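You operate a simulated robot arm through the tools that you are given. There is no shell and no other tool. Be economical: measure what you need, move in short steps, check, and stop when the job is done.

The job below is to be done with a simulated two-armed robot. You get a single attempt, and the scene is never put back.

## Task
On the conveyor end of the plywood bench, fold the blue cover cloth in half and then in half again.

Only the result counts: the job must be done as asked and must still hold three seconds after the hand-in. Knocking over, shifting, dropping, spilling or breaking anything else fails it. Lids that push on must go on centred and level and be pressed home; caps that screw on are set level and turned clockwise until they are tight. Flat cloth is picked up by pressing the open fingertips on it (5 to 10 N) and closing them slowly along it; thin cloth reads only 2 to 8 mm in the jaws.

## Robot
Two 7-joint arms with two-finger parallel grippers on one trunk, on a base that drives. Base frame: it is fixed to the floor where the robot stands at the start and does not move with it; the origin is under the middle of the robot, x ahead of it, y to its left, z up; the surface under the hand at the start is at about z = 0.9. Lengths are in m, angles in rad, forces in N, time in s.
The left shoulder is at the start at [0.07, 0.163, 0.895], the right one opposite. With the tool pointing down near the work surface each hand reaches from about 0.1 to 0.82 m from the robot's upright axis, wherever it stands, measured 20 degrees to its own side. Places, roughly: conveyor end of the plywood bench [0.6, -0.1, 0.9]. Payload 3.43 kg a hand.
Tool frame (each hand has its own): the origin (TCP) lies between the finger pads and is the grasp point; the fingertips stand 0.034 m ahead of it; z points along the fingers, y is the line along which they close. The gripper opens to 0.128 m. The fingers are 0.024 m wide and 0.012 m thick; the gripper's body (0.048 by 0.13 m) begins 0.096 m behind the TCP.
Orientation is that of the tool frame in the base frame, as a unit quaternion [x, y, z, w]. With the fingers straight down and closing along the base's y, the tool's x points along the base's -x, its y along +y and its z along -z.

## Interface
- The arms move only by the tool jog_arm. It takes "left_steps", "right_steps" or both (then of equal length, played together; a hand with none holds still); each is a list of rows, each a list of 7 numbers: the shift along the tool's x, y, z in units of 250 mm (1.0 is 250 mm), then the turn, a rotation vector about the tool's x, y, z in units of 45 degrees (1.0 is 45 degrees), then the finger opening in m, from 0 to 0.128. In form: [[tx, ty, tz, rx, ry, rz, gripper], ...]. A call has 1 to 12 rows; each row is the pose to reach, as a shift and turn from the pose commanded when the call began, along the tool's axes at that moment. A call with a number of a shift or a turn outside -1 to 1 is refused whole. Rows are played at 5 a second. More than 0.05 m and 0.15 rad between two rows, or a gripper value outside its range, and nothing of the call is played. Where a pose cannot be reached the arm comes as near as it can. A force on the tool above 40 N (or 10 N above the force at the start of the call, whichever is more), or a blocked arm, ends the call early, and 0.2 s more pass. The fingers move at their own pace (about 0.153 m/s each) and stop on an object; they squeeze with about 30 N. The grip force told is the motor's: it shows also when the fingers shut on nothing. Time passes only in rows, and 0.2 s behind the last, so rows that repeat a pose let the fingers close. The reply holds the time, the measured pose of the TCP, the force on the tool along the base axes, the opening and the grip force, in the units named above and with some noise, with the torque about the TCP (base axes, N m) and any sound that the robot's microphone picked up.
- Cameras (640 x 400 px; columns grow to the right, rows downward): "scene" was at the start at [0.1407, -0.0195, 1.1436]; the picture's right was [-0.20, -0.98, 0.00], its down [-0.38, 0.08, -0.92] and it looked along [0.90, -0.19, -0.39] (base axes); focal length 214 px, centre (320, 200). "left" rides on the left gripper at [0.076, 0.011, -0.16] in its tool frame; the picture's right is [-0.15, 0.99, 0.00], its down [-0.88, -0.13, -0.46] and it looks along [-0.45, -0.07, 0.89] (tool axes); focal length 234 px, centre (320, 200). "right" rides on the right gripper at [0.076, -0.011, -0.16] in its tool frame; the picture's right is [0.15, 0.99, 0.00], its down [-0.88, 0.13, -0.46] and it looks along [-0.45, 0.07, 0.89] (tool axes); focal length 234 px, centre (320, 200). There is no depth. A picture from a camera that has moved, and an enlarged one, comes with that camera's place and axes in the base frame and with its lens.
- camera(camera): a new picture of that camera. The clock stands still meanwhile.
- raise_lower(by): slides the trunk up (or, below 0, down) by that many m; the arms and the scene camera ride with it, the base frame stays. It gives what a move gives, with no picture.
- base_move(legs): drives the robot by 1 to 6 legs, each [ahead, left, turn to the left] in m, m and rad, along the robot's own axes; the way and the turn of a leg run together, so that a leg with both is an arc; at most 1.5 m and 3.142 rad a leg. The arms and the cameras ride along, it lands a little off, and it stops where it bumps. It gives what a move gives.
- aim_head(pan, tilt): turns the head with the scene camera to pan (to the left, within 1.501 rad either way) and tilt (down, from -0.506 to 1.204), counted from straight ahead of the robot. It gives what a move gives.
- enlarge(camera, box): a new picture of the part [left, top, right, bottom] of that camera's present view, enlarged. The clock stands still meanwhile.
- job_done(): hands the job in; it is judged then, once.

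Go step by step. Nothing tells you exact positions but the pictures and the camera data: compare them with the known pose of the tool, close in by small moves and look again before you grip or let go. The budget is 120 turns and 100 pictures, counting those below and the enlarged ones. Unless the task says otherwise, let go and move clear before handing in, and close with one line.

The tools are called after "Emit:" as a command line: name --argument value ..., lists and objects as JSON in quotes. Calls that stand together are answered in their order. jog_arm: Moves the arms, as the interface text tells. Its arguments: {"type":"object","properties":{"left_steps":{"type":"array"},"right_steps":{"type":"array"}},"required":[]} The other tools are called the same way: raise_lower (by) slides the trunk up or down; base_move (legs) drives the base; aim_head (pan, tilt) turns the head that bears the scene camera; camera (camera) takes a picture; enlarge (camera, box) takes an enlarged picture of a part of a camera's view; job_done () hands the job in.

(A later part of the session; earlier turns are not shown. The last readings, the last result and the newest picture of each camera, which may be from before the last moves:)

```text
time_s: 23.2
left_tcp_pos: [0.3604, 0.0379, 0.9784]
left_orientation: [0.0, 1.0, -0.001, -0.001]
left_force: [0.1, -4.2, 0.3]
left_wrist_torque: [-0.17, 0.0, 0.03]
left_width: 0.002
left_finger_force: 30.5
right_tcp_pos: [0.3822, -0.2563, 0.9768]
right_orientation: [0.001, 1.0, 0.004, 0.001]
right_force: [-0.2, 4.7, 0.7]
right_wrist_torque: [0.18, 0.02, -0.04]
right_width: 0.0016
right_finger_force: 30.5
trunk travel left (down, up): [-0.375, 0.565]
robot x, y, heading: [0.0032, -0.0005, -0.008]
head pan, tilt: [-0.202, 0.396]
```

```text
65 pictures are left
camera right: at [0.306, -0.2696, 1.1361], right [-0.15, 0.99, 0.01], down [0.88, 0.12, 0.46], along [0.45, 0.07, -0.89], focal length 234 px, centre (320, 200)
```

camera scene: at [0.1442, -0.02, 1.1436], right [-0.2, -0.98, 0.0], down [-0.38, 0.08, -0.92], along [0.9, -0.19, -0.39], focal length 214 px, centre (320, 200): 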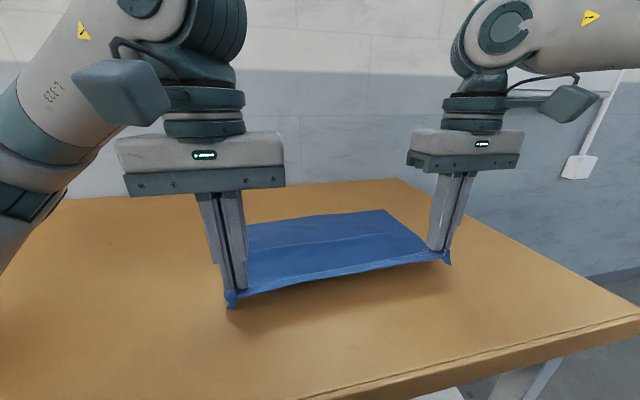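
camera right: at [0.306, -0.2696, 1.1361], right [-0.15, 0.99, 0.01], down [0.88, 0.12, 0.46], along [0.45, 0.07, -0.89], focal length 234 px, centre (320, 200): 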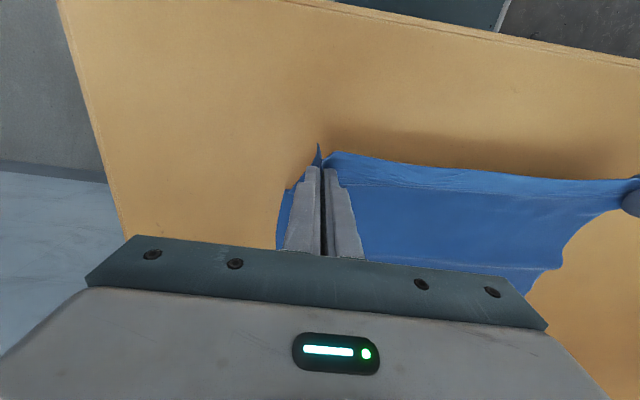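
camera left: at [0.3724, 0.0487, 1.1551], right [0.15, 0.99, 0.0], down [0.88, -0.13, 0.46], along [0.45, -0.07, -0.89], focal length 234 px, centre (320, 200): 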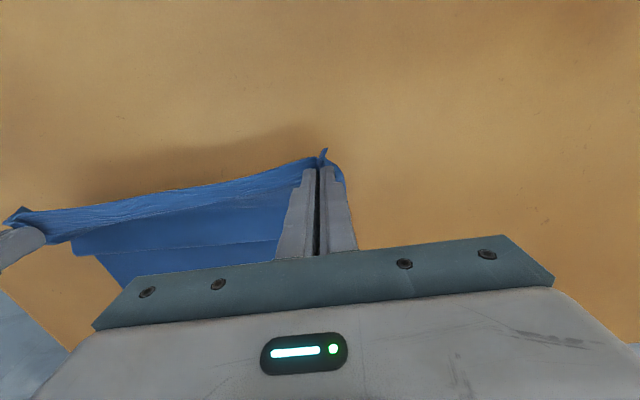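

The cloth is stretched out flat again apart from a faint crease, with the far edge at about x = 0.607. I now fold again to the midpoint along a lower arc.

Emit:
jog_arm --left_steps '[[-0.112, 0, -0.1, 0, 0, 0, 0], [-0.232, 0, -0.16, 0, 0, 0, 0], [-0.352, 0, -0.16, 0, 0, 0, 0], [-0.472, 0, -0.12, 0, 0, 0, 0], [-0.472, 0, -0.04, 0, 0, 0, 0]]' --right_steps '[[-0.112, 0, -0.1, 0, 0, 0, 0], [-0.232, 0, -0.16, 0, 0, 0, 0], [-0.352, 0, -0.16, 0, 0, 0, 0], [-0.472, 0, -0.12, 0, 0, 0, 0], [-0.472, 0, -0.04, 0, 0, 0, 0]]'

Emit:
raise_lower --by 0.06

Emit:
camera --camera "scene"

Emit:
camera --camera "right"

Emit:
camera --camera "left"

```text
time_s: 24.4
left_tcp_pos: [0.4803, 0.0385, 0.9881]
left_orientation: [0.001, 1.0, -0.001, -0.001]
left_force: [0.7, -4.5, 0.3]
left_wrist_torque: [-0.21, -0.05, 0.03]
left_width: 0.002
left_finger_force: 29.9
right_tcp_pos: [0.4989, -0.2564, 0.987]
right_orientation: [0.0, 1.0, 0.004, 0.001]
right_force: [-0.2, 5.2, -0.8]
right_wrist_torque: [0.18, 0.03, -0.01]
right_width: 0.0021
right_finger_force: 30.2
trunk travel left (down, up): [-0.375, 0.565]
robot x, y, heading: [0.0036, 0.0035, -0.002]
head pan, tilt: [-0.202, 0.396]
```

```text
time_s: 25.4
left_tcp_pos: [0.4799, 0.0392, 1.0491]
left_orientation: [0.001, 1.0, -0.002, -0.001]
left_force: [1.0, -5.5, 0.1]
left_wrist_torque: [-0.2, 0.02, 0.03]
left_width: 0.0021
left_finger_force: 30.0
right_tcp_pos: [0.5002, -0.2569, 1.0466]
right_orientation: [0.001, 1.0, 0.005, 0.001]
right_force: [-0.4, 5.6, -0.5]
right_wrist_torque: [0.15, 0.02, -0.05]
right_width: 0.0019
right_finger_force: 30.2
trunk travel left (down, up): [-0.435, 0.505]
robot x, y, heading: [0.006, 0.0005, -0.004]
head pan, tilt: [-0.202, 0.396]
```

```text
64 pictures are left
camera scene: at [0.1442, -0.0198, 1.2035], right [-0.2, -0.98, 0.0], down [-0.38, 0.08, -0.92], along [0.9, -0.19, -0.39], focal length 214 px, centre (320, 200)
```

scene: 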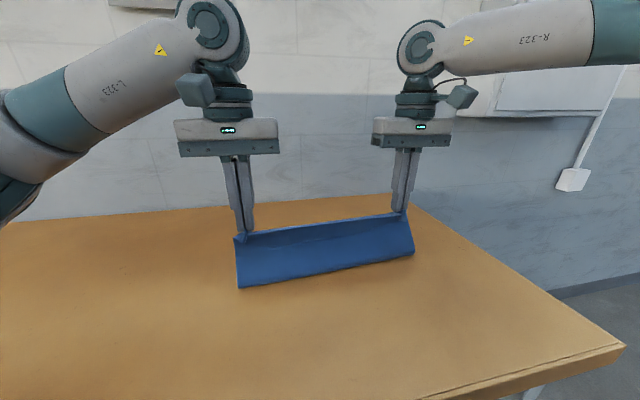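

```text
63 pictures are left
camera right: at [0.4232, -0.2696, 1.2071], right [-0.15, 0.99, 0.01], down [0.88, 0.13, 0.46], along [0.45, 0.07, -0.89], focal length 234 px, centre (320, 200)
```

right: 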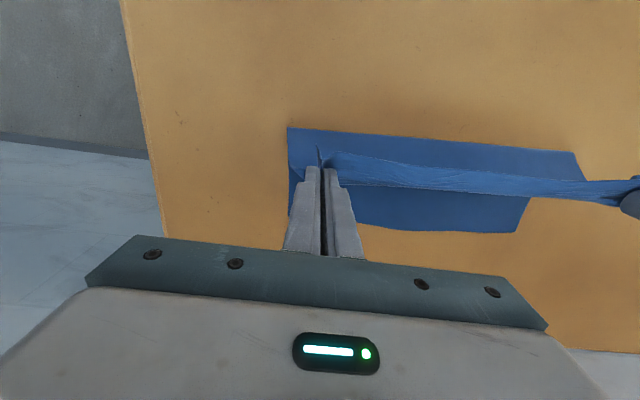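

```text
62 pictures are left
camera left: at [0.4035, 0.0507, 1.208], right [0.15, 0.99, 0.0], down [0.88, -0.13, 0.45], along [0.45, -0.07, -0.89], focal length 234 px, centre (320, 200)
```

left: 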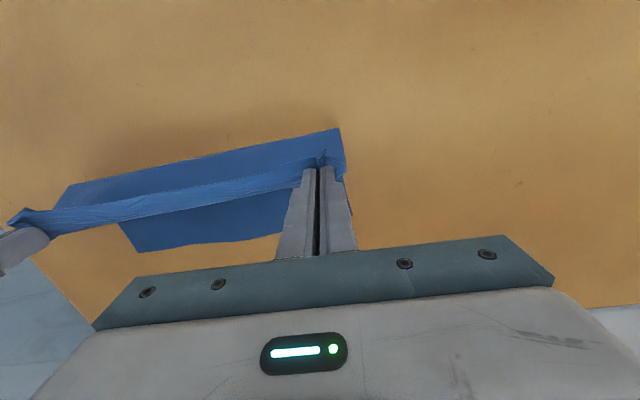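

This time the fold line sits well, at about x = 0.46 to 0.48, which is half the length. I now lay the edge forward and down along the arc with a gentle tilt.

Emit:
jog_arm --left_steps '[[-0.1105, 0, 0.05, 0, 0.06, 0, 0], [-0.221, 0, 0.126, 0, 0.12, 0, 0], [-0.309, 0, 0.21, 0, 0.18, 0, 0], [-0.376, 0, 0.286, 0, 0.24, 0, 0], [-0.42, 0, 0.353, 0, 0.3, 0, 0], [-0.442, 0, 0.399, 0, 0.36, 0, 0], [-0.442, 0, 0.42, 0, 0.4, 0, 0]]' --right_steps '[[-0.1105, 0, 0.049, 0, 0.06, 0, 0], [-0.221, 0, 0.124, 0, 0.12, 0, 0], [-0.309, 0, 0.206, 0, 0.18, 0, 0], [-0.376, 0, 0.28, 0, 0.24, 0, 0], [-0.42, 0, 0.346, 0, 0.3, 0, 0], [-0.442, 0, 0.391, 0, 0.36, 0, 0], [-0.442, 0, 0.412, 0, 0.4, 0, 0]]'

Emit:
camera --camera "scene"

Emit:
camera --camera "left"

Emit:
camera --camera "right"

```text
time_s: 27.0
left_tcp_pos: [0.59, 0.0378, 0.9432]
left_orientation: [0.0, 0.987, -0.002, -0.158]
left_force: [0.1, -3.8, -0.3]
left_wrist_torque: [-0.13, -0.06, 0.09]
left_width: 0.0018
left_finger_force: 29.7
right_tcp_pos: [0.6113, -0.2552, 0.944]
right_orientation: [0.0, 0.988, 0.004, -0.156]
right_force: [0.4, 3.0, 0.6]
right_wrist_torque: [0.16, 0.02, -0.04]
right_width: 0.0016
right_finger_force: 29.4
trunk travel left (down, up): [-0.435, 0.505]
robot x, y, heading: [0.0047, 0.0015, -0.002]
head pan, tilt: [-0.202, 0.396]
```

```text
61 pictures are left
camera scene: at [0.1443, -0.0199, 1.2036], right [-0.2, -0.98, 0.0], down [-0.38, 0.08, -0.92], along [0.9, -0.19, -0.39], focal length 214 px, centre (320, 200)
```

scene: 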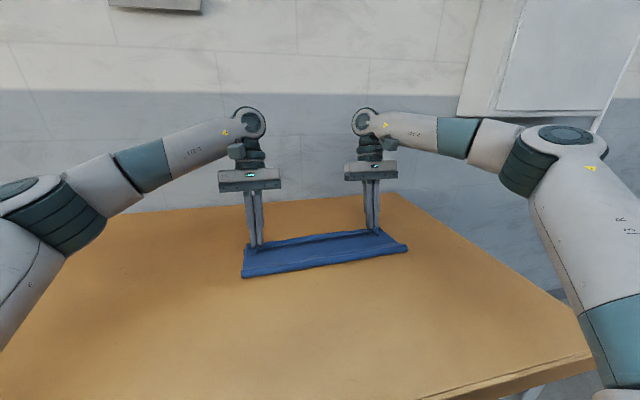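

```text
60 pictures are left
camera left: at [0.5671, 0.0497, 1.119], right [0.14, 0.99, -0.05], down [0.98, -0.13, 0.16], along [0.15, -0.07, -0.99], focal length 234 px, centre (320, 200)
```

left: 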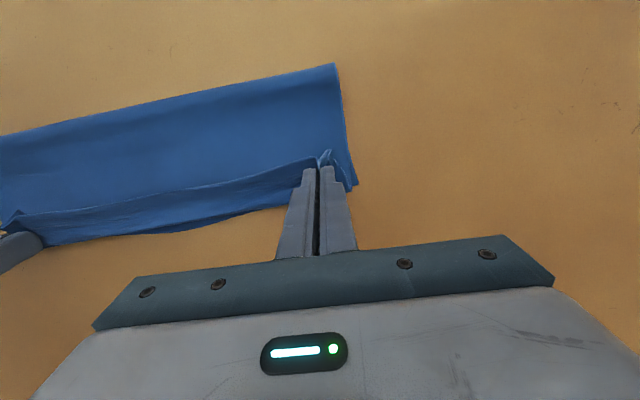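

```text
59 pictures are left
camera right: at [0.5874, -0.269, 1.1196], right [-0.14, 0.99, 0.05], down [0.98, 0.13, 0.16], along [0.15, 0.08, -0.99], focal length 234 px, centre (320, 200)
```

right: 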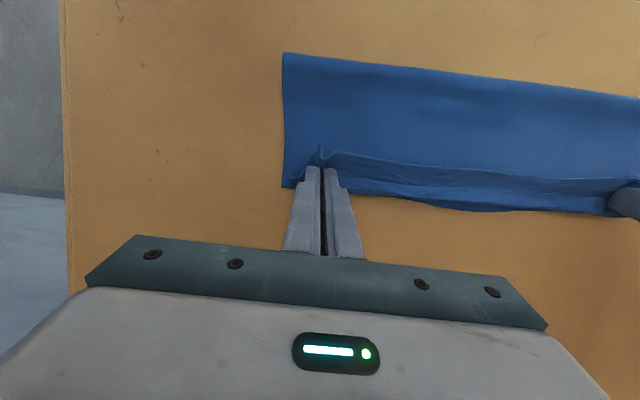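

The edge is nearly over the far edge, with a little slack beyond it. I nudge forward 12 mm, lower onto the cloth, open slowly and rise clear.

Emit:
jog_arm --left_steps '[[-0.0456, 0, -0.0148, 0, 0, 0, 0], [-0.0493, 0, -0.0034, 0, 0, 0, 0], [-0.0493, 0, -0.0034, 0, 0, 0, 0.01], [-0.0493, 0, -0.0034, 0, 0, 0, 0.02], [-0.0493, 0, -0.0034, 0, 0, 0, 0.03], [-0.0493, 0, -0.0034, 0, 0, 0, 0.04]]' --right_steps '[[-0.0456, 0, -0.0148, 0, 0, 0, 0], [-0.0493, 0, -0.0034, 0, 0, 0, 0], [-0.0493, 0, -0.0034, 0, 0, 0, 0.01], [-0.0493, 0, -0.0034, 0, 0, 0, 0.02], [-0.0493, 0, -0.0034, 0, 0, 0, 0.03], [-0.0493, 0, -0.0034, 0, 0, 0, 0.04]]'

Emit:
jog_arm --left_steps '[[0.01, 0, -0.04, 0, 0, 0, 0.04], [0.04, 0, -0.14, 0, 0, 0, 0.04], [0.08, 0, -0.28, 0, -0.1, 0, 0.04], [0.1, 0, -0.4, 0, -0.2, 0, 0.04]]' --right_steps '[[0.01, 0, -0.04, 0, 0, 0, 0.04], [0.04, 0, -0.14, 0, 0, 0, 0.04], [0.08, 0, -0.28, 0, -0.1, 0, 0.04], [0.1, 0, -0.4, 0, -0.2, 0, 0.04]]'

Emit:
camera --camera "scene"

Emit:
camera --camera "left"

Emit:
camera --camera "right"

```text
time_s: 28.4
left_tcp_pos: [0.6, 0.039, 0.9413]
left_orientation: [0.001, 0.987, -0.001, -0.158]
left_force: [-1.1, -0.2, -0.2]
left_wrist_torque: [0.03, 0.04, 0.02]
left_width: 0.0397
left_finger_force: 0.1
right_tcp_pos: [0.6189, -0.2573, 0.941]
right_orientation: [-0.001, 0.988, 0.005, -0.155]
right_force: [0.0, 0.1, 0.8]
right_wrist_torque: [0.04, -0.03, 0.0]
right_width: 0.0397
right_finger_force: 0.1
right hand out of reach, approached as far as the arm can: row 1, 2, 3, 4, 5, 6
trunk travel left (down, up): [-0.435, 0.505]
robot x, y, heading: [0.0029, -0.0016, -0.003]
head pan, tilt: [-0.202, 0.396]
```

```text
time_s: 29.4
left_tcp_pos: [0.6086, 0.0356, 1.0451]
left_orientation: [0.001, 0.997, 0.0, -0.079]
left_force: [0.5, -0.7, 0.0]
left_wrist_torque: [0.0, 0.0, 0.02]
left_width: 0.0398
left_finger_force: 0.2
right_tcp_pos: [0.6155, -0.2651, 1.0394]
right_orientation: [0.001, 0.997, 0.005, -0.076]
right_force: [0.7, 0.2, 0.4]
right_wrist_torque: [0.03, -0.02, -0.01]
right_width: 0.0399
right_finger_force: 0.1
right hand out of reach, approached as far as the arm can: row 1, 2, 3, 4
trunk travel left (down, up): [-0.435, 0.505]
robot x, y, heading: [0.002, -0.0009, -0.0]
head pan, tilt: [-0.202, 0.396]
```

```text
58 pictures are left
camera scene: at [0.1429, -0.02, 1.2036], right [-0.2, -0.98, 0.0], down [-0.38, 0.08, -0.92], along [0.9, -0.19, -0.39], focal length 214 px, centre (320, 200)
```

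scene: 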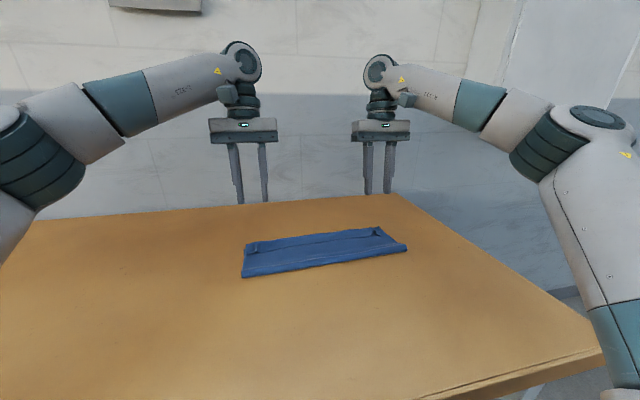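

```text
57 pictures are left
camera left: at [0.5581, 0.0488, 1.2143], right [0.15, 0.99, -0.03], down [0.94, -0.13, 0.31], along [0.31, -0.07, -0.95], focal length 234 px, centre (320, 200)
```

left: 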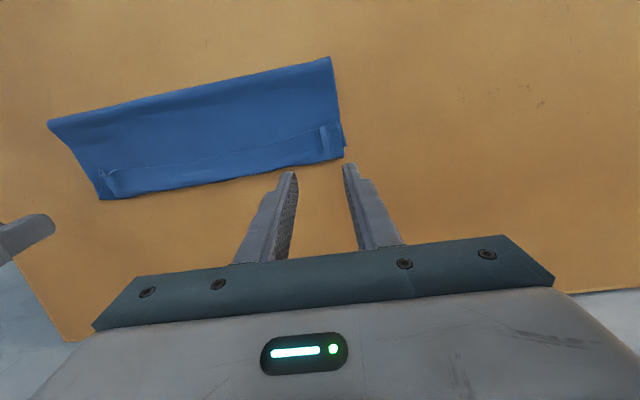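

```text
56 pictures are left
camera right: at [0.5643, -0.2787, 1.2088], right [-0.14, 0.99, 0.03], down [0.94, 0.13, 0.32], along [0.31, 0.08, -0.95], focal length 234 px, centre (320, 200)
```

right: 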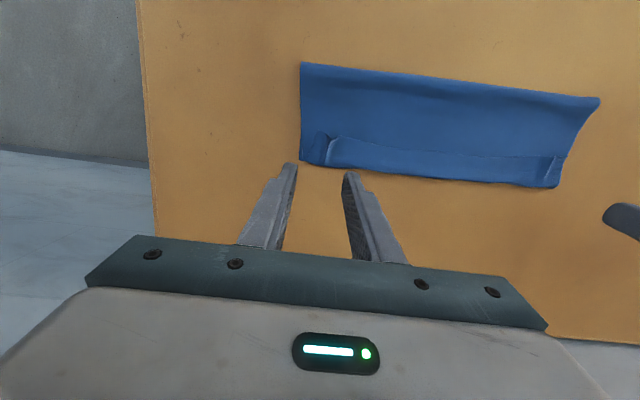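

Released; the cloth is folded in half. I zoom in on the far edge to see whether it turned back into a hem.

Emit:
enlarge --camera "left" --box '[40, 50, 360, 210]'

Emit:
enlarge --camera "scene" --box '[225, 210, 425, 290]'

Emit:
enlarge --camera "right" --box '[280, 50, 600, 210]'

```text
2.00 times, centred on (200, 130) of left
camera zoom: at [0.5581, 0.0488, 1.2143], right [0.15, 0.99, -0.03], down [0.94, -0.13, 0.31], along [0.31, -0.07, -0.95], focal length 468 px, centre (560, 340)
```

zoom: 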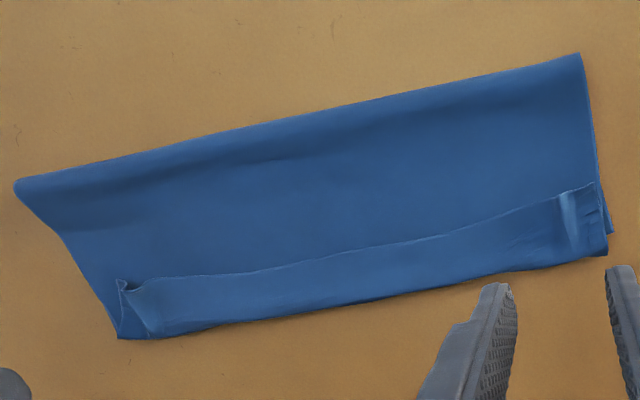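

```text
3.20 times, centred on (325, 250) of scene
camera zoom: at [0.1429, -0.02, 1.2036], right [-0.2, -0.98, 0.0], down [-0.38, 0.08, -0.92], along [0.9, -0.19, -0.39], focal length 686 px, centre (304, 40)
```

zoom: 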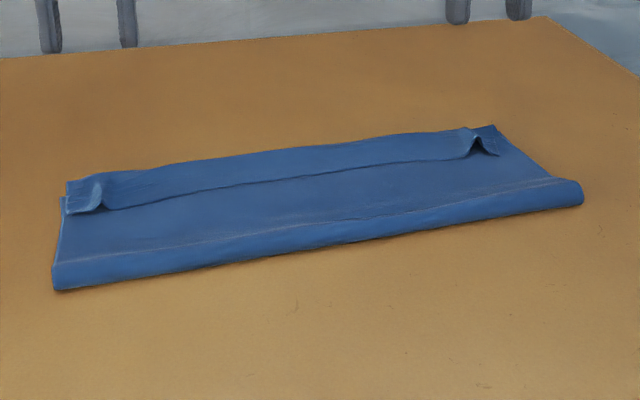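

```text
2.00 times, centred on (440, 130) of right
camera zoom: at [0.5643, -0.2787, 1.2088], right [-0.14, 0.99, 0.03], down [0.94, 0.13, 0.32], along [0.31, 0.08, -0.95], focal length 468 px, centre (80, 340)
```

zoom: 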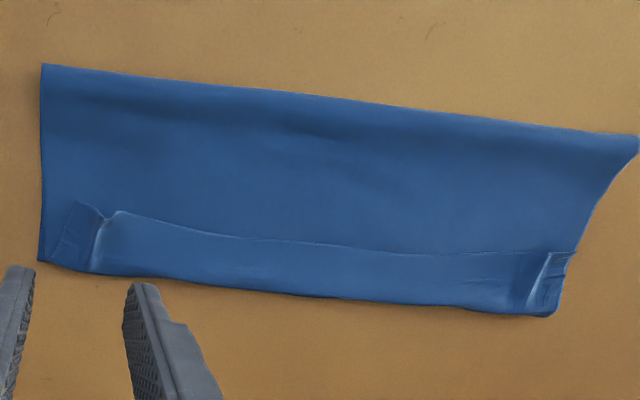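

The last 3 cm of the edge turned back into a hem because the hands couldn't tilt far enough forward. I raise the trunk for more reach, then regrip the hem's edge and lay it out properly.

Emit:
raise_lower --by 0.2

```text
time_s: 31.6
left_tcp_pos: [0.6107, 0.0373, 1.2448]
left_orientation: [0.001, 0.997, 0.0, -0.079]
left_force: [0.5, -0.3, -0.8]
left_wrist_torque: [0.0, -0.02, -0.04]
left_width: 0.0402
left_finger_force: 0.1
right_tcp_pos: [0.6165, -0.265, 1.2384]
right_orientation: [0.0, 0.997, 0.005, -0.077]
right_force: [0.4, -0.4, 0.0]
right_wrist_torque: [0.0, 0.0, 0.02]
right_width: 0.0398
right_finger_force: 0.1
trunk travel left (down, up): [-0.635, 0.305]
robot x, y, heading: [0.0006, -0.003, -0.001]
head pan, tilt: [-0.202, 0.396]
```

Emit:
jog_arm --left_steps '[[0.007, 0.005, 0.153, 0, -0.117, 0, 0.032], [0.015, 0.011, 0.306, 0, -0.233, 0, 0.032], [0.022, 0.016, 0.46, 0, -0.35, 0, 0.032], [0.03, 0.021, 0.613, 0, -0.467, 0, 0.032], [0.037, 0.027, 0.766, 0, -0.583, 0, 0.032], [0.0444, 0.032, 0.919, 0, -0.7, 0, 0.032], [0.0444, 0.032, 0.919, 0, -0.7, 0, 0.032]]' --right_steps '[[0.003, 0.012, 0.148, 0, -0.117, 0, 0.032], [0.007, 0.024, 0.296, 0, -0.233, 0, 0.032], [0.01, 0.036, 0.443, 0, -0.35, 0, 0.032], [0.014, 0.048, 0.591, 0, -0.467, 0, 0.032], [0.017, 0.06, 0.739, 0, -0.583, 0, 0.032], [0.021, 0.072, 0.887, 0, -0.7, 0, 0.032], [0.021, 0.072, 0.887, 0, -0.7, 0, 0.032]]'

Emit:
camera --camera "left"

Emit:
camera --camera "right"

```text
time_s: 33.1
left_tcp_pos: [0.5618, 0.0427, 1.0167]
left_orientation: [0.0, 0.981, -0.001, 0.194]
left_force: [-0.8, 0.0, -0.2]
left_wrist_torque: [0.0, 0.02, 0.02]
left_width: 0.032
left_finger_force: 0.0
right_tcp_pos: [0.5748, -0.2451, 1.0192]
right_orientation: [0.001, 0.98, 0.005, 0.197]
right_force: [-0.6, -0.9, 0.3]
right_wrist_torque: [0.02, 0.0, 0.0]
right_width: 0.032
right_finger_force: 0.0
trunk travel left (down, up): [-0.635, 0.305]
robot x, y, heading: [0.0057, 0.0017, -0.006]
head pan, tilt: [-0.202, 0.396]
```

```text
52 pictures are left
camera left: at [0.4304, 0.0546, 1.1357], right [0.14, 0.99, 0.05], down [0.64, -0.13, 0.76], along [0.76, -0.07, -0.65], focal length 234 px, centre (320, 200)
```

left: 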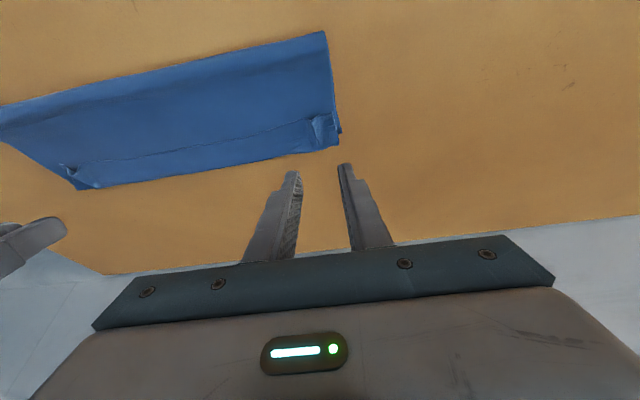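

```text
51 pictures are left
camera right: at [0.443, -0.2575, 1.1377], right [-0.13, 0.99, -0.05], down [0.64, 0.12, 0.76], along [0.76, 0.07, -0.65], focal length 234 px, centre (320, 200)
```

right: 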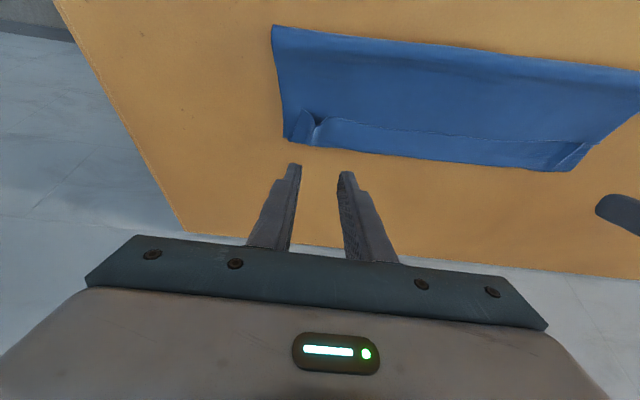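

Emit:
jog_arm --left_steps '[[0.045, 0.008, 0.14, 0, 0, 0, 0.032], [0.075, 0.008, 0.22, 0, 0, 0, 0.032], [0.0944, 0.008, 0.28, 0, 0, 0, 0.032], [0.0944, 0.008, 0.28, 0, 0, 0, 0.032]]' --right_steps '[[0.045, -0.008, 0.14, 0, 0, 0, 0.032], [0.075, -0.008, 0.22, 0, 0, 0, 0.032], [0.098, -0.008, 0.2886, 0, 0, 0, 0.032], [0.098, -0.008, 0.2886, 0, 0, 0, 0.032]]'

Emit:
enlarge --camera "left" --box '[220, 60, 420, 220]'

Emit:
enlarge --camera "right" --box '[220, 60, 420, 220]'

```text
time_s: 34.1
left_tcp_pos: [0.5669, 0.0465, 0.9436]
left_orientation: [0.0, 0.981, -0.002, 0.194]
left_force: [-0.1, -0.5, -0.3]
left_wrist_torque: [0.02, 0.04, -0.01]
left_width: 0.0319
left_finger_force: 0.1
right_tcp_pos: [0.5824, -0.2463, 0.9431]
right_orientation: [0.001, 0.981, 0.004, 0.196]
right_force: [-0.3, 0.7, -0.8]
right_wrist_torque: [-0.01, 0.02, -0.01]
right_width: 0.0318
right_finger_force: 0.1
trunk travel left (down, up): [-0.635, 0.305]
robot x, y, heading: [0.0048, 0.0, -0.007]
head pan, tilt: [-0.202, 0.396]
```

```text
2.50 times, centred on (320, 140) of left
camera zoom: at [0.4354, 0.058, 1.063], right [0.14, 0.99, 0.05], down [0.64, -0.13, 0.76], along [0.76, -0.07, -0.65], focal length 585 px, centre (320, 350)
```

zoom: 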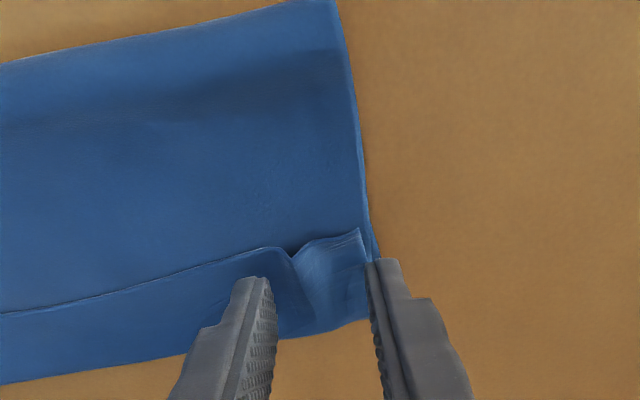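

```text
2.50 times, centred on (320, 140) of right
camera zoom: at [0.4501, -0.2598, 1.0613], right [-0.13, 0.99, -0.05], down [0.64, 0.12, 0.76], along [0.76, 0.07, -0.65], focal length 585 px, centre (320, 350)
```

zoom: 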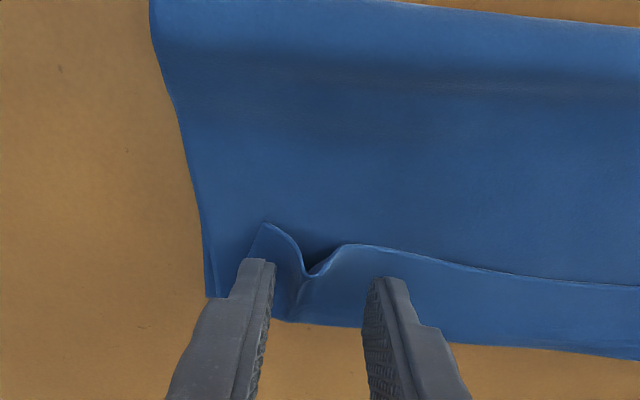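

I shift each hand about 10 mm inward so both fingers are on the hem flap, then press gently.

Emit:
jog_arm --left_steps '[[0, -0.04, 0, 0, 0, 0, 0.032], [0.003, -0.04, 0.0074, 0, 0, 0, 0.032], [0.006, -0.04, 0.0148, 0, 0, 0, 0.032], [0.006, -0.04, 0.0148, 0, 0, 0, 0.032]]' --right_steps '[[0, 0.036, 0, 0, 0, 0, 0.032], [0.003, 0.036, 0.0074, 0, 0, 0, 0.032], [0.006, 0.036, 0.0148, 0, 0, 0, 0.032], [0.006, 0.036, 0.0148, 0, 0, 0, 0.032]]'

```text
time_s: 35.1
left_tcp_pos: [0.5679, 0.0361, 0.9407]
left_orientation: [0.0, 0.981, -0.003, 0.195]
left_force: [-0.5, -0.9, -0.5]
left_wrist_torque: [-0.01, 0.0, 0.01]
left_width: 0.0318
left_finger_force: 0.0
right_tcp_pos: [0.5826, -0.2376, 0.9399]
right_orientation: [0.002, 0.98, 0.005, 0.197]
right_force: [-0.7, -0.8, 0.6]
right_wrist_torque: [-0.01, 0.02, 0.0]
right_width: 0.0318
right_finger_force: 0.0
trunk travel left (down, up): [-0.635, 0.305]
robot x, y, heading: [0.0042, -0.003, -0.002]
head pan, tilt: [-0.202, 0.396]
```

Emit:
jog_arm --left_steps '[[0.0015, 0, 0.0037, 0, 0, 0, 0.032], [0.003, 0, 0.0074, 0, 0, 0, 0.032], [0.003, 0, 0.0074, 0, 0, 0, 0.032]]' --right_steps '[[0.0015, 0, 0.0037, 0, 0, 0, 0.032], [0.003, 0, 0.0074, 0, 0, 0, 0.032], [0.003, 0, 0.0074, 0, 0, 0, 0.032]]'

```text
time_s: 36.0
left_tcp_pos: [0.5668, 0.0374, 0.9399]
left_orientation: [0.0, 0.981, -0.001, 0.194]
left_force: [0.6, -1.2, 1.9]
left_wrist_torque: [0.0, -0.03, 0.05]
left_width: 0.0319
left_finger_force: 0.2
right_tcp_pos: [0.5829, -0.2368, 0.9386]
right_orientation: [0.001, 0.98, 0.005, 0.197]
right_force: [0.0, 0.5, 2.2]
right_wrist_torque: [0.02, 0.01, 0.0]
right_width: 0.0321
right_finger_force: 0.0
trunk travel left (down, up): [-0.635, 0.305]
robot x, y, heading: [0.0062, -0.0007, 0.001]
head pan, tilt: [-0.202, 0.396]
```

Light contact (about 2 N) on both. I press 0.5 mm more and close slowly.

Emit:
jog_arm --left_steps '[[0.0008, 0, 0.002, 0, 0, 0, 0.032], [0.0008, 0, 0.002, 0, 0, 0, 0.029], [0.0008, 0, 0.002, 0, 0, 0, 0.026], [0.0008, 0, 0.002, 0, 0, 0, 0.023], [0.0008, 0, 0.002, 0, 0, 0, 0.02], [0.0008, 0, 0.002, 0, 0, 0, 0.017], [0.0008, 0, 0.002, 0, 0, 0, 0.014], [0.0008, 0, 0.002, 0, 0, 0, 0.011], [0.0008, 0, 0.002, 0, 0, 0, 0.008], [0.0008, 0, 0.002, 0, 0, 0, 0.004], [0.0008, 0, 0.002, 0, 0, 0, 0], [0.0008, 0, 0.002, 0, 0, 0, 0]]' --right_steps '[[0.0008, 0, 0.002, 0, 0, 0, 0.032], [0.0008, 0, 0.002, 0, 0, 0, 0.029], [0.0008, 0, 0.002, 0, 0, 0, 0.026], [0.0008, 0, 0.002, 0, 0, 0, 0.023], [0.0008, 0, 0.002, 0, 0, 0, 0.02], [0.0008, 0, 0.002, 0, 0, 0, 0.017], [0.0008, 0, 0.002, 0, 0, 0, 0.014], [0.0008, 0, 0.002, 0, 0, 0, 0.011], [0.0008, 0, 0.002, 0, 0, 0, 0.008], [0.0008, 0, 0.002, 0, 0, 0, 0.004], [0.0008, 0, 0.002, 0, 0, 0, 0], [0.0008, 0, 0.002, 0, 0, 0, 0]]'

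Emit:
enlarge --camera "left" --box '[220, 60, 420, 220]'

Emit:
enlarge --camera "right" --box '[220, 60, 420, 220]'

```text
time_s: 38.5
left_tcp_pos: [0.5667, 0.0364, 0.9399]
left_orientation: [0.0, 0.981, -0.002, 0.194]
left_force: [0.1, -8.5, 0.9]
left_wrist_torque: [-0.26, 0.01, -0.07]
left_width: 0.0019
left_finger_force: 29.8
right_tcp_pos: [0.5823, -0.2356, 0.9381]
right_orientation: [0.002, 0.98, 0.006, 0.199]
right_force: [0.5, 7.8, 8.0]
right_wrist_torque: [0.3, 0.0, 0.08]
right_width: 0.0036
right_finger_force: 29.9
trunk travel left (down, up): [-0.635, 0.305]
robot x, y, heading: [0.0039, 0.0045, -0.004]
head pan, tilt: [-0.202, 0.396]
```

```text
2.50 times, centred on (320, 140) of left
camera zoom: at [0.4353, 0.0488, 1.0578], right [0.14, 0.99, 0.05], down [0.64, -0.13, 0.76], along [0.76, -0.07, -0.65], focal length 585 px, centre (320, 350)
```

zoom: 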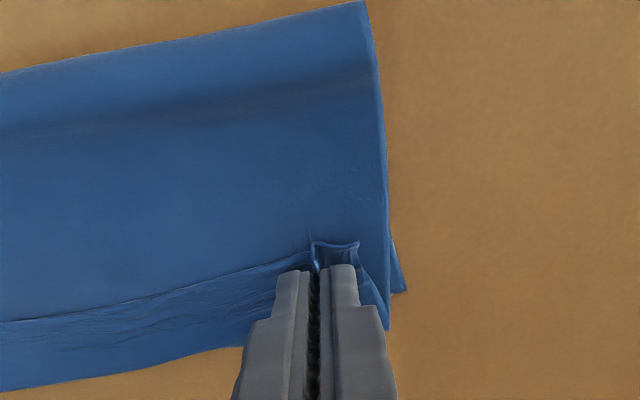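

```text
2.50 times, centred on (320, 140) of right
camera zoom: at [0.4508, -0.2492, 1.0567], right [-0.13, 0.99, -0.05], down [0.64, 0.12, 0.76], along [0.76, 0.07, -0.65], focal length 585 px, centre (320, 350)
```

zoom: 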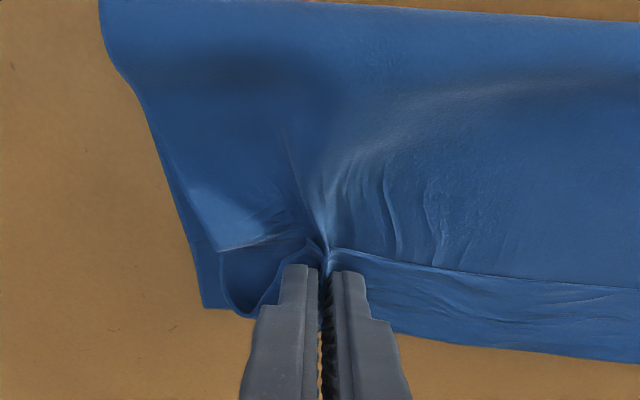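

The left hand has only the flap (1.9 mm). The right also caught the layer beneath (3.6 mm), so I reopen the right hand, lift it a little and look.

Emit:
jog_arm --right_steps '[[0, 0, 0, 0, 0, 0, 0.01], [0, 0, 0, 0, 0, 0, 0.02], [0, 0, 0, 0, 0, 0, 0.032], [-0.0075, 0, -0.0185, 0, 0, 0, 0.034], [-0.03, 0, -0.074, 0, 0, 0, 0.034]]'

Emit:
enlarge --camera "right" --box '[200, 40, 440, 220]'

```text
time_s: 39.8
left_tcp_pos: [0.5679, 0.037, 0.9389]
left_orientation: [0.0, 0.981, -0.002, 0.194]
left_force: [-0.2, 0.1, 1.6]
left_wrist_torque: [0.04, -0.03, 0.01]
left_width: 0.0018
left_finger_force: 29.9
right_tcp_pos: [0.5813, -0.2373, 0.957]
right_orientation: [0.002, 0.98, 0.004, 0.197]
right_force: [0.1, 0.1, 0.5]
right_wrist_torque: [0.0, 0.0, -0.02]
right_width: 0.0338
right_finger_force: 0.1
trunk travel left (down, up): [-0.635, 0.305]
robot x, y, heading: [0.0055, 0.0024, 0.002]
head pan, tilt: [-0.202, 0.396]
```

```text
2.22 times, centred on (320, 130) of right
camera zoom: at [0.4502, -0.2503, 1.076], right [-0.13, 0.99, -0.05], down [0.64, 0.12, 0.76], along [0.76, 0.07, -0.65], focal length 520 px, centre (320, 356)
```

zoom: 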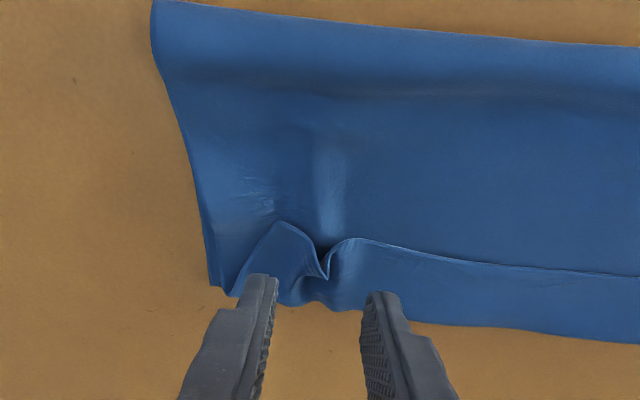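

A standing ridge of flap is left there. I'll straddle it just above the cloth, without pressing, and pinch only that.

Emit:
jog_arm --right_steps '[[0.005, 0.014, 0.012, 0, 0, 0, 0.034], [0.015, 0.014, 0.04, 0, 0, 0, 0.034], [0.023, 0.014, 0.06, 0, 0, 0, 0.034], [0.023, 0.014, 0.06, 0, 0, 0, 0.028], [0.023, 0.014, 0.06, 0, 0, 0, 0.022], [0.023, 0.014, 0.06, 0, 0, 0, 0.016], [0.023, 0.014, 0.06, 0, 0, 0, 0.011], [0.023, 0.014, 0.06, 0, 0, 0, 0.007], [0.023, 0.014, 0.06, 0, 0, 0, 0.003], [0.023, 0.014, 0.06, 0, 0, 0, 0], [0.023, 0.014, 0.06, 0, 0, 0, 0]]'

Emit:
enlarge --camera "right" --box '[200, 40, 440, 220]'

```text
time_s: 42.1
left_tcp_pos: [0.568, 0.0363, 0.9392]
left_orientation: [-0.001, 0.981, -0.002, 0.194]
left_force: [-0.3, -2.9, 2.1]
left_wrist_torque: [-0.06, -0.06, -0.06]
left_width: 0.0021
left_finger_force: 29.2
right_tcp_pos: [0.5827, -0.2323, 0.9421]
right_orientation: [0.001, 0.98, 0.006, 0.197]
right_force: [-0.4, 3.0, -0.7]
right_wrist_torque: [0.12, -0.01, 0.0]
right_width: 0.0029
right_finger_force: 30.1
trunk travel left (down, up): [-0.635, 0.305]
robot x, y, heading: [0.0032, -0.0029, -0.002]
head pan, tilt: [-0.202, 0.396]
```

```text
2.22 times, centred on (320, 130) of right
camera zoom: at [0.4508, -0.2461, 1.0602], right [-0.13, 0.99, -0.05], down [0.64, 0.12, 0.76], along [0.76, 0.07, -0.65], focal length 520 px, centre (320, 356)
```

zoom: 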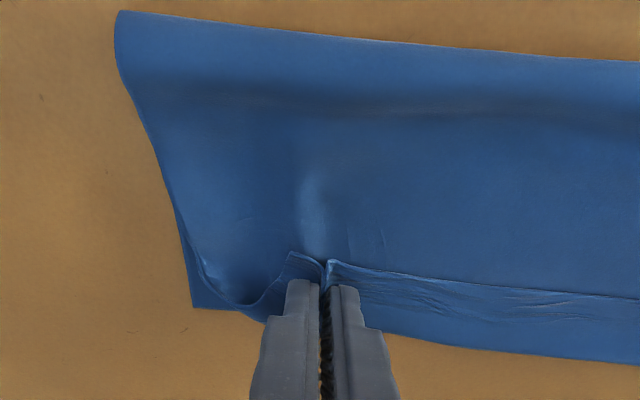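

Emit:
jog_arm --left_steps '[[-0.038, 0, -0.092, 0, 0, 0, 0], [-0.0766, 0, -0.185, 0, 0, 0, 0], [-0.0766, 0, -0.185, 0, 0, 0, 0]]' --right_steps '[[-0.038, 0, -0.092, 0, 0, 0, 0], [-0.0766, 0, -0.185, 0, 0, 0, 0], [-0.0766, 0, -0.185, 0, 0, 0, 0]]'

Emit:
camera --camera "right"

Emit:
camera --camera "left"

Emit:
enlarge --camera "scene" --box '[200, 200, 460, 340]'

```text
time_s: 43.0
left_tcp_pos: [0.5664, 0.0351, 0.9881]
left_orientation: [0.001, 0.981, -0.001, 0.193]
left_force: [-0.4, -3.3, -0.2]
left_wrist_torque: [-0.12, 0.02, -0.03]
left_width: 0.0019
left_finger_force: 30.1
right_tcp_pos: [0.5843, -0.2347, 0.9912]
right_orientation: [0.001, 0.98, 0.005, 0.197]
right_force: [0.5, 3.0, -0.6]
right_wrist_torque: [0.14, 0.0, 0.0]
right_width: 0.003
right_finger_force: 30.0
trunk travel left (down, up): [-0.635, 0.305]
robot x, y, heading: [0.0032, 0.0042, -0.001]
head pan, tilt: [-0.202, 0.396]
```

```text
44 pictures are left
camera right: at [0.452, -0.2477, 1.1092], right [-0.13, 0.99, -0.05], down [0.64, 0.12, 0.76], along [0.76, 0.07, -0.65], focal length 234 px, centre (320, 200)
```

right: 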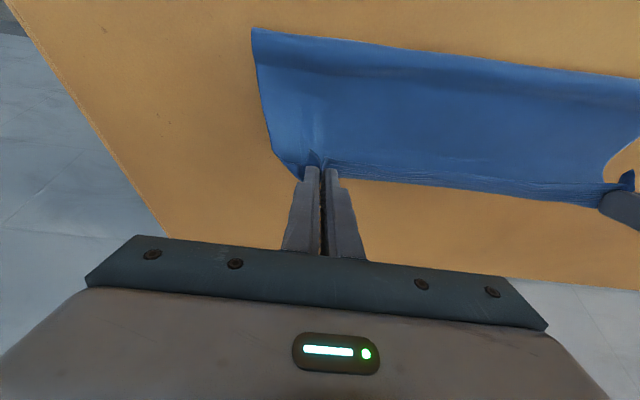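

```text
43 pictures are left
camera left: at [0.4357, 0.0482, 1.1068], right [0.14, 0.99, 0.05], down [0.64, -0.13, 0.76], along [0.76, -0.07, -0.65], focal length 234 px, centre (320, 200)
```

left: 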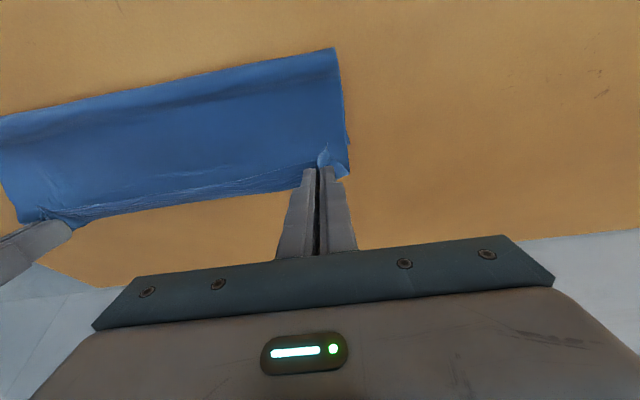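

```text
2.46 times, centred on (330, 270) of scene
camera zoom: at [0.145, -0.0199, 1.4034], right [-0.2, -0.98, 0.0], down [-0.38, 0.08, -0.92], along [0.9, -0.19, -0.39], focal length 528 px, centre (295, 28)
```

zoom: 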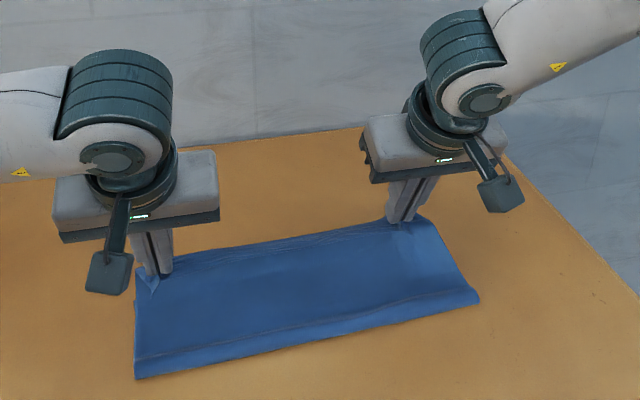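

The hem has unrolled nicely. I lift the edge up and back over the midpoint so the fold line can roll back to the middle.

Emit:
jog_arm --left_steps '[[0.049, 0, -0.081, 0, 0.125, 0, 0], [0.098, 0, -0.162, 0, 0.25, 0, 0], [0.147, 0, -0.243, 0, 0.375, 0, 0], [0.1966, 0, -0.324, 0, 0.5, 0, 0], [0.1966, 0, -0.324, 0, 0.5, 0, 0]]' --right_steps '[[0.048, 0, -0.077, 0, 0.125, 0, 0], [0.097, 0, -0.155, 0, 0.25, 0, 0], [0.145, 0, -0.232, 0, 0.375, 0, 0], [0.1934, 0, -0.3097, 0, 0.5, 0, 0], [0.1934, 0, -0.3097, 0, 0.5, 0, 0]]'

Emit:
camera --camera "left"

Emit:
camera --camera "right"

```text
time_s: 44.1
left_tcp_pos: [0.4904, 0.0379, 1.044]
left_orientation: [0.0, 1.0, -0.001, -0.001]
left_force: [-1.0, -4.6, -0.1]
left_wrist_torque: [-0.15, 0.04, 0.01]
left_width: 0.0022
left_finger_force: 30.3
right_tcp_pos: [0.508, -0.234, 1.0432]
right_orientation: [0.0, 1.0, 0.005, 0.002]
right_force: [-0.3, 4.3, -0.2]
right_wrist_torque: [0.14, 0.03, -0.03]
right_width: 0.003
right_finger_force: 29.4
trunk travel left (down, up): [-0.635, 0.305]
robot x, y, heading: [0.0032, -0.001, -0.002]
head pan, tilt: [-0.202, 0.396]
```

```text
41 pictures are left
camera left: at [0.4146, 0.0496, 1.2045], right [0.15, 0.99, 0.0], down [0.88, -0.13, 0.45], along [0.45, -0.07, -0.89], focal length 234 px, centre (320, 200)
```

left: 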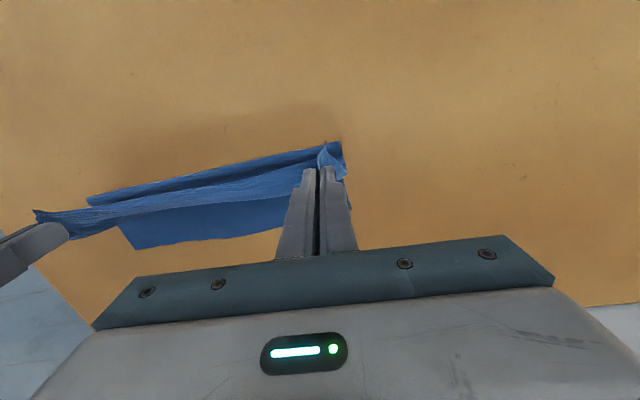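

```text
40 pictures are left
camera right: at [0.4311, -0.2475, 1.2036], right [-0.15, 0.99, 0.01], down [0.88, 0.12, 0.46], along [0.45, 0.08, -0.89], focal length 234 px, centre (320, 200)
```

right: 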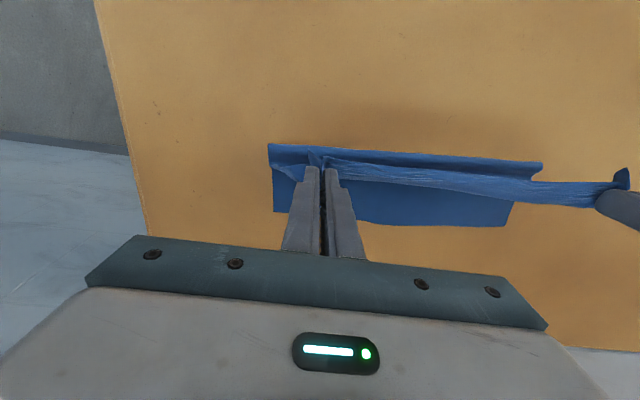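

The fold line is still about 2.5 cm too far forward (0.49 / 0.51). I bring the edge further back and lower to unroll it toward x = 0.465.

Emit:
jog_arm --left_steps '[[0.08, 0, 0.02, 0, 0, 0, 0], [0.16, 0, 0.06, 0, 0, 0, 0], [0.24, 0, 0.13, 0, 0, 0, 0], [0.32, 0, 0.19, 0, 0, 0, 0], [0.32, 0, 0.19, 0, 0, 0, 0]]' --right_steps '[[0.08, -0.01, 0.02, 0, 0, 0, 0], [0.16, -0.015, 0.06, 0, 0, 0, 0], [0.24, -0.02, 0.13, 0, 0, 0, 0], [0.32, -0.02, 0.19, 0, 0, 0, 0], [0.32, -0.02, 0.19, 0, 0, 0, 0]]'

Emit:
camera --camera "left"

Emit:
camera --camera "right"

```text
time_s: 45.4
left_tcp_pos: [0.4095, 0.0377, 0.9967]
left_orientation: [0.0, 1.0, -0.002, -0.001]
left_force: [0.2, -7.4, -0.5]
left_wrist_torque: [-0.28, -0.01, 0.07]
left_width: 0.002
left_finger_force: 30.1
right_tcp_pos: [0.4279, -0.2381, 0.9958]
right_orientation: [0.0, 1.0, 0.005, 0.002]
right_force: [0.0, 9.3, -0.7]
right_wrist_torque: [0.3, 0.03, -0.14]
right_width: 0.003
right_finger_force: 30.2
trunk travel left (down, up): [-0.635, 0.305]
robot x, y, heading: [0.0033, -0.0002, 0.002]
head pan, tilt: [-0.202, 0.396]
```

```text
39 pictures are left
camera left: at [0.3335, 0.0495, 1.1563], right [0.15, 0.99, 0.0], down [0.88, -0.13, 0.45], along [0.45, -0.07, -0.89], focal length 234 px, centre (320, 200)
```

left: 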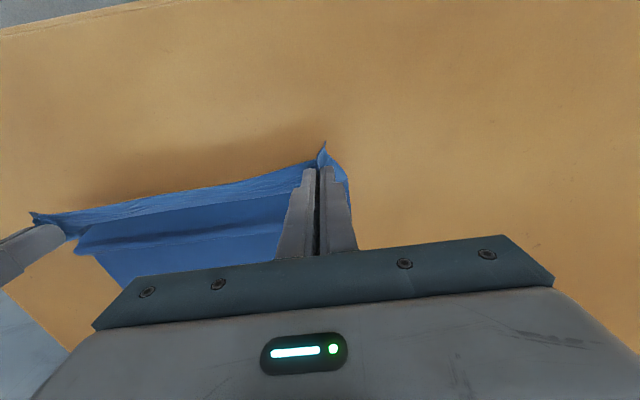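

```text
38 pictures are left
camera right: at [0.3518, -0.252, 1.156], right [-0.14, 0.99, 0.01], down [0.88, 0.12, 0.46], along [0.45, 0.08, -0.89], focal length 234 px, centre (320, 200)
```

right: 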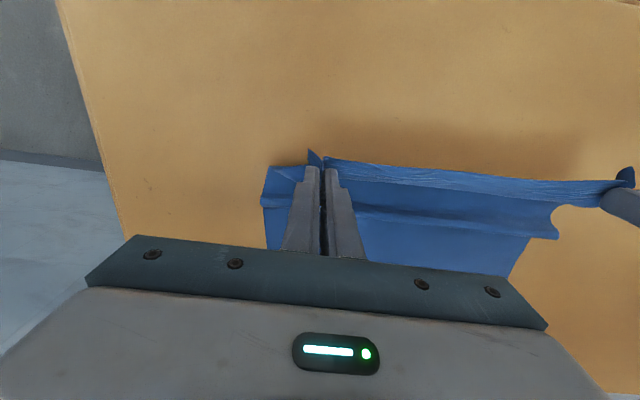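

A pleat still stands at the old fold line. I draw the edge further back, low, to flatten it as before.

Emit:
jog_arm --left_steps '[[0.08, 0, 0.02, 0, 0, 0, 0], [0.16, 0, 0.06, 0, 0, 0, 0], [0.2, 0, 0.09, 0, 0, 0, 0], [0.2, 0, 0.09, 0, 0, 0, 0]]' --right_steps '[[0.08, 0.01, 0.02, 0, 0, 0, 0], [0.16, 0.01, 0.06, 0, 0, 0, 0], [0.2, 0.01, 0.09, 0, 0, 0, 0], [0.2, 0.01, 0.09, 0, 0, 0, 0]]'

Emit:
camera --camera "right"

Emit:
camera --camera "scene"

```text
time_s: 46.4
left_tcp_pos: [0.3591, 0.0362, 0.9755]
left_orientation: [0.001, 1.0, -0.001, -0.001]
left_force: [0.8, -5.7, -0.5]
left_wrist_torque: [-0.22, -0.03, -0.01]
left_width: 0.0018
left_finger_force: 30.4
right_tcp_pos: [0.3812, -0.2375, 0.9736]
right_orientation: [0.001, 1.0, 0.006, 0.001]
right_force: [-0.8, 5.6, 0.0]
right_wrist_torque: [0.23, -0.01, -0.08]
right_width: 0.0032
right_finger_force: 29.4
trunk travel left (down, up): [-0.635, 0.305]
robot x, y, heading: [0.0032, -0.0004, 0.002]
head pan, tilt: [-0.202, 0.396]
```

```text
37 pictures are left
camera right: at [0.304, -0.2507, 1.1342], right [-0.15, 0.99, 0.01], down [0.88, 0.12, 0.46], along [0.45, 0.08, -0.89], focal length 234 px, centre (320, 200)
```

right: 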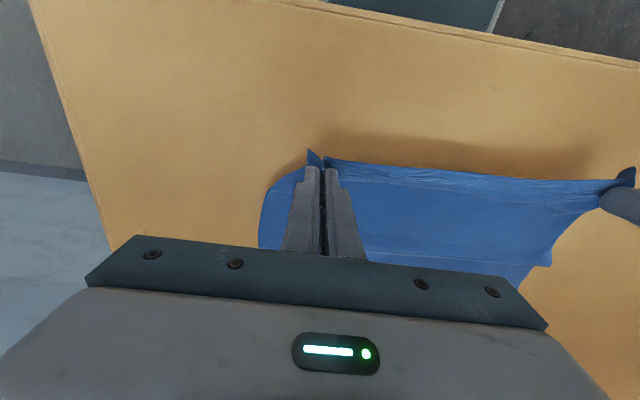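

```text
36 pictures are left
camera scene: at [0.1437, -0.0199, 1.4036], right [-0.2, -0.98, 0.0], down [-0.38, 0.08, -0.92], along [0.9, -0.19, -0.39], focal length 214 px, centre (320, 200)
```

scene: 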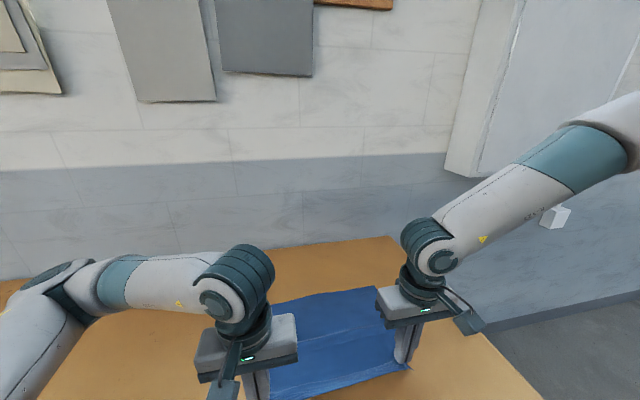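

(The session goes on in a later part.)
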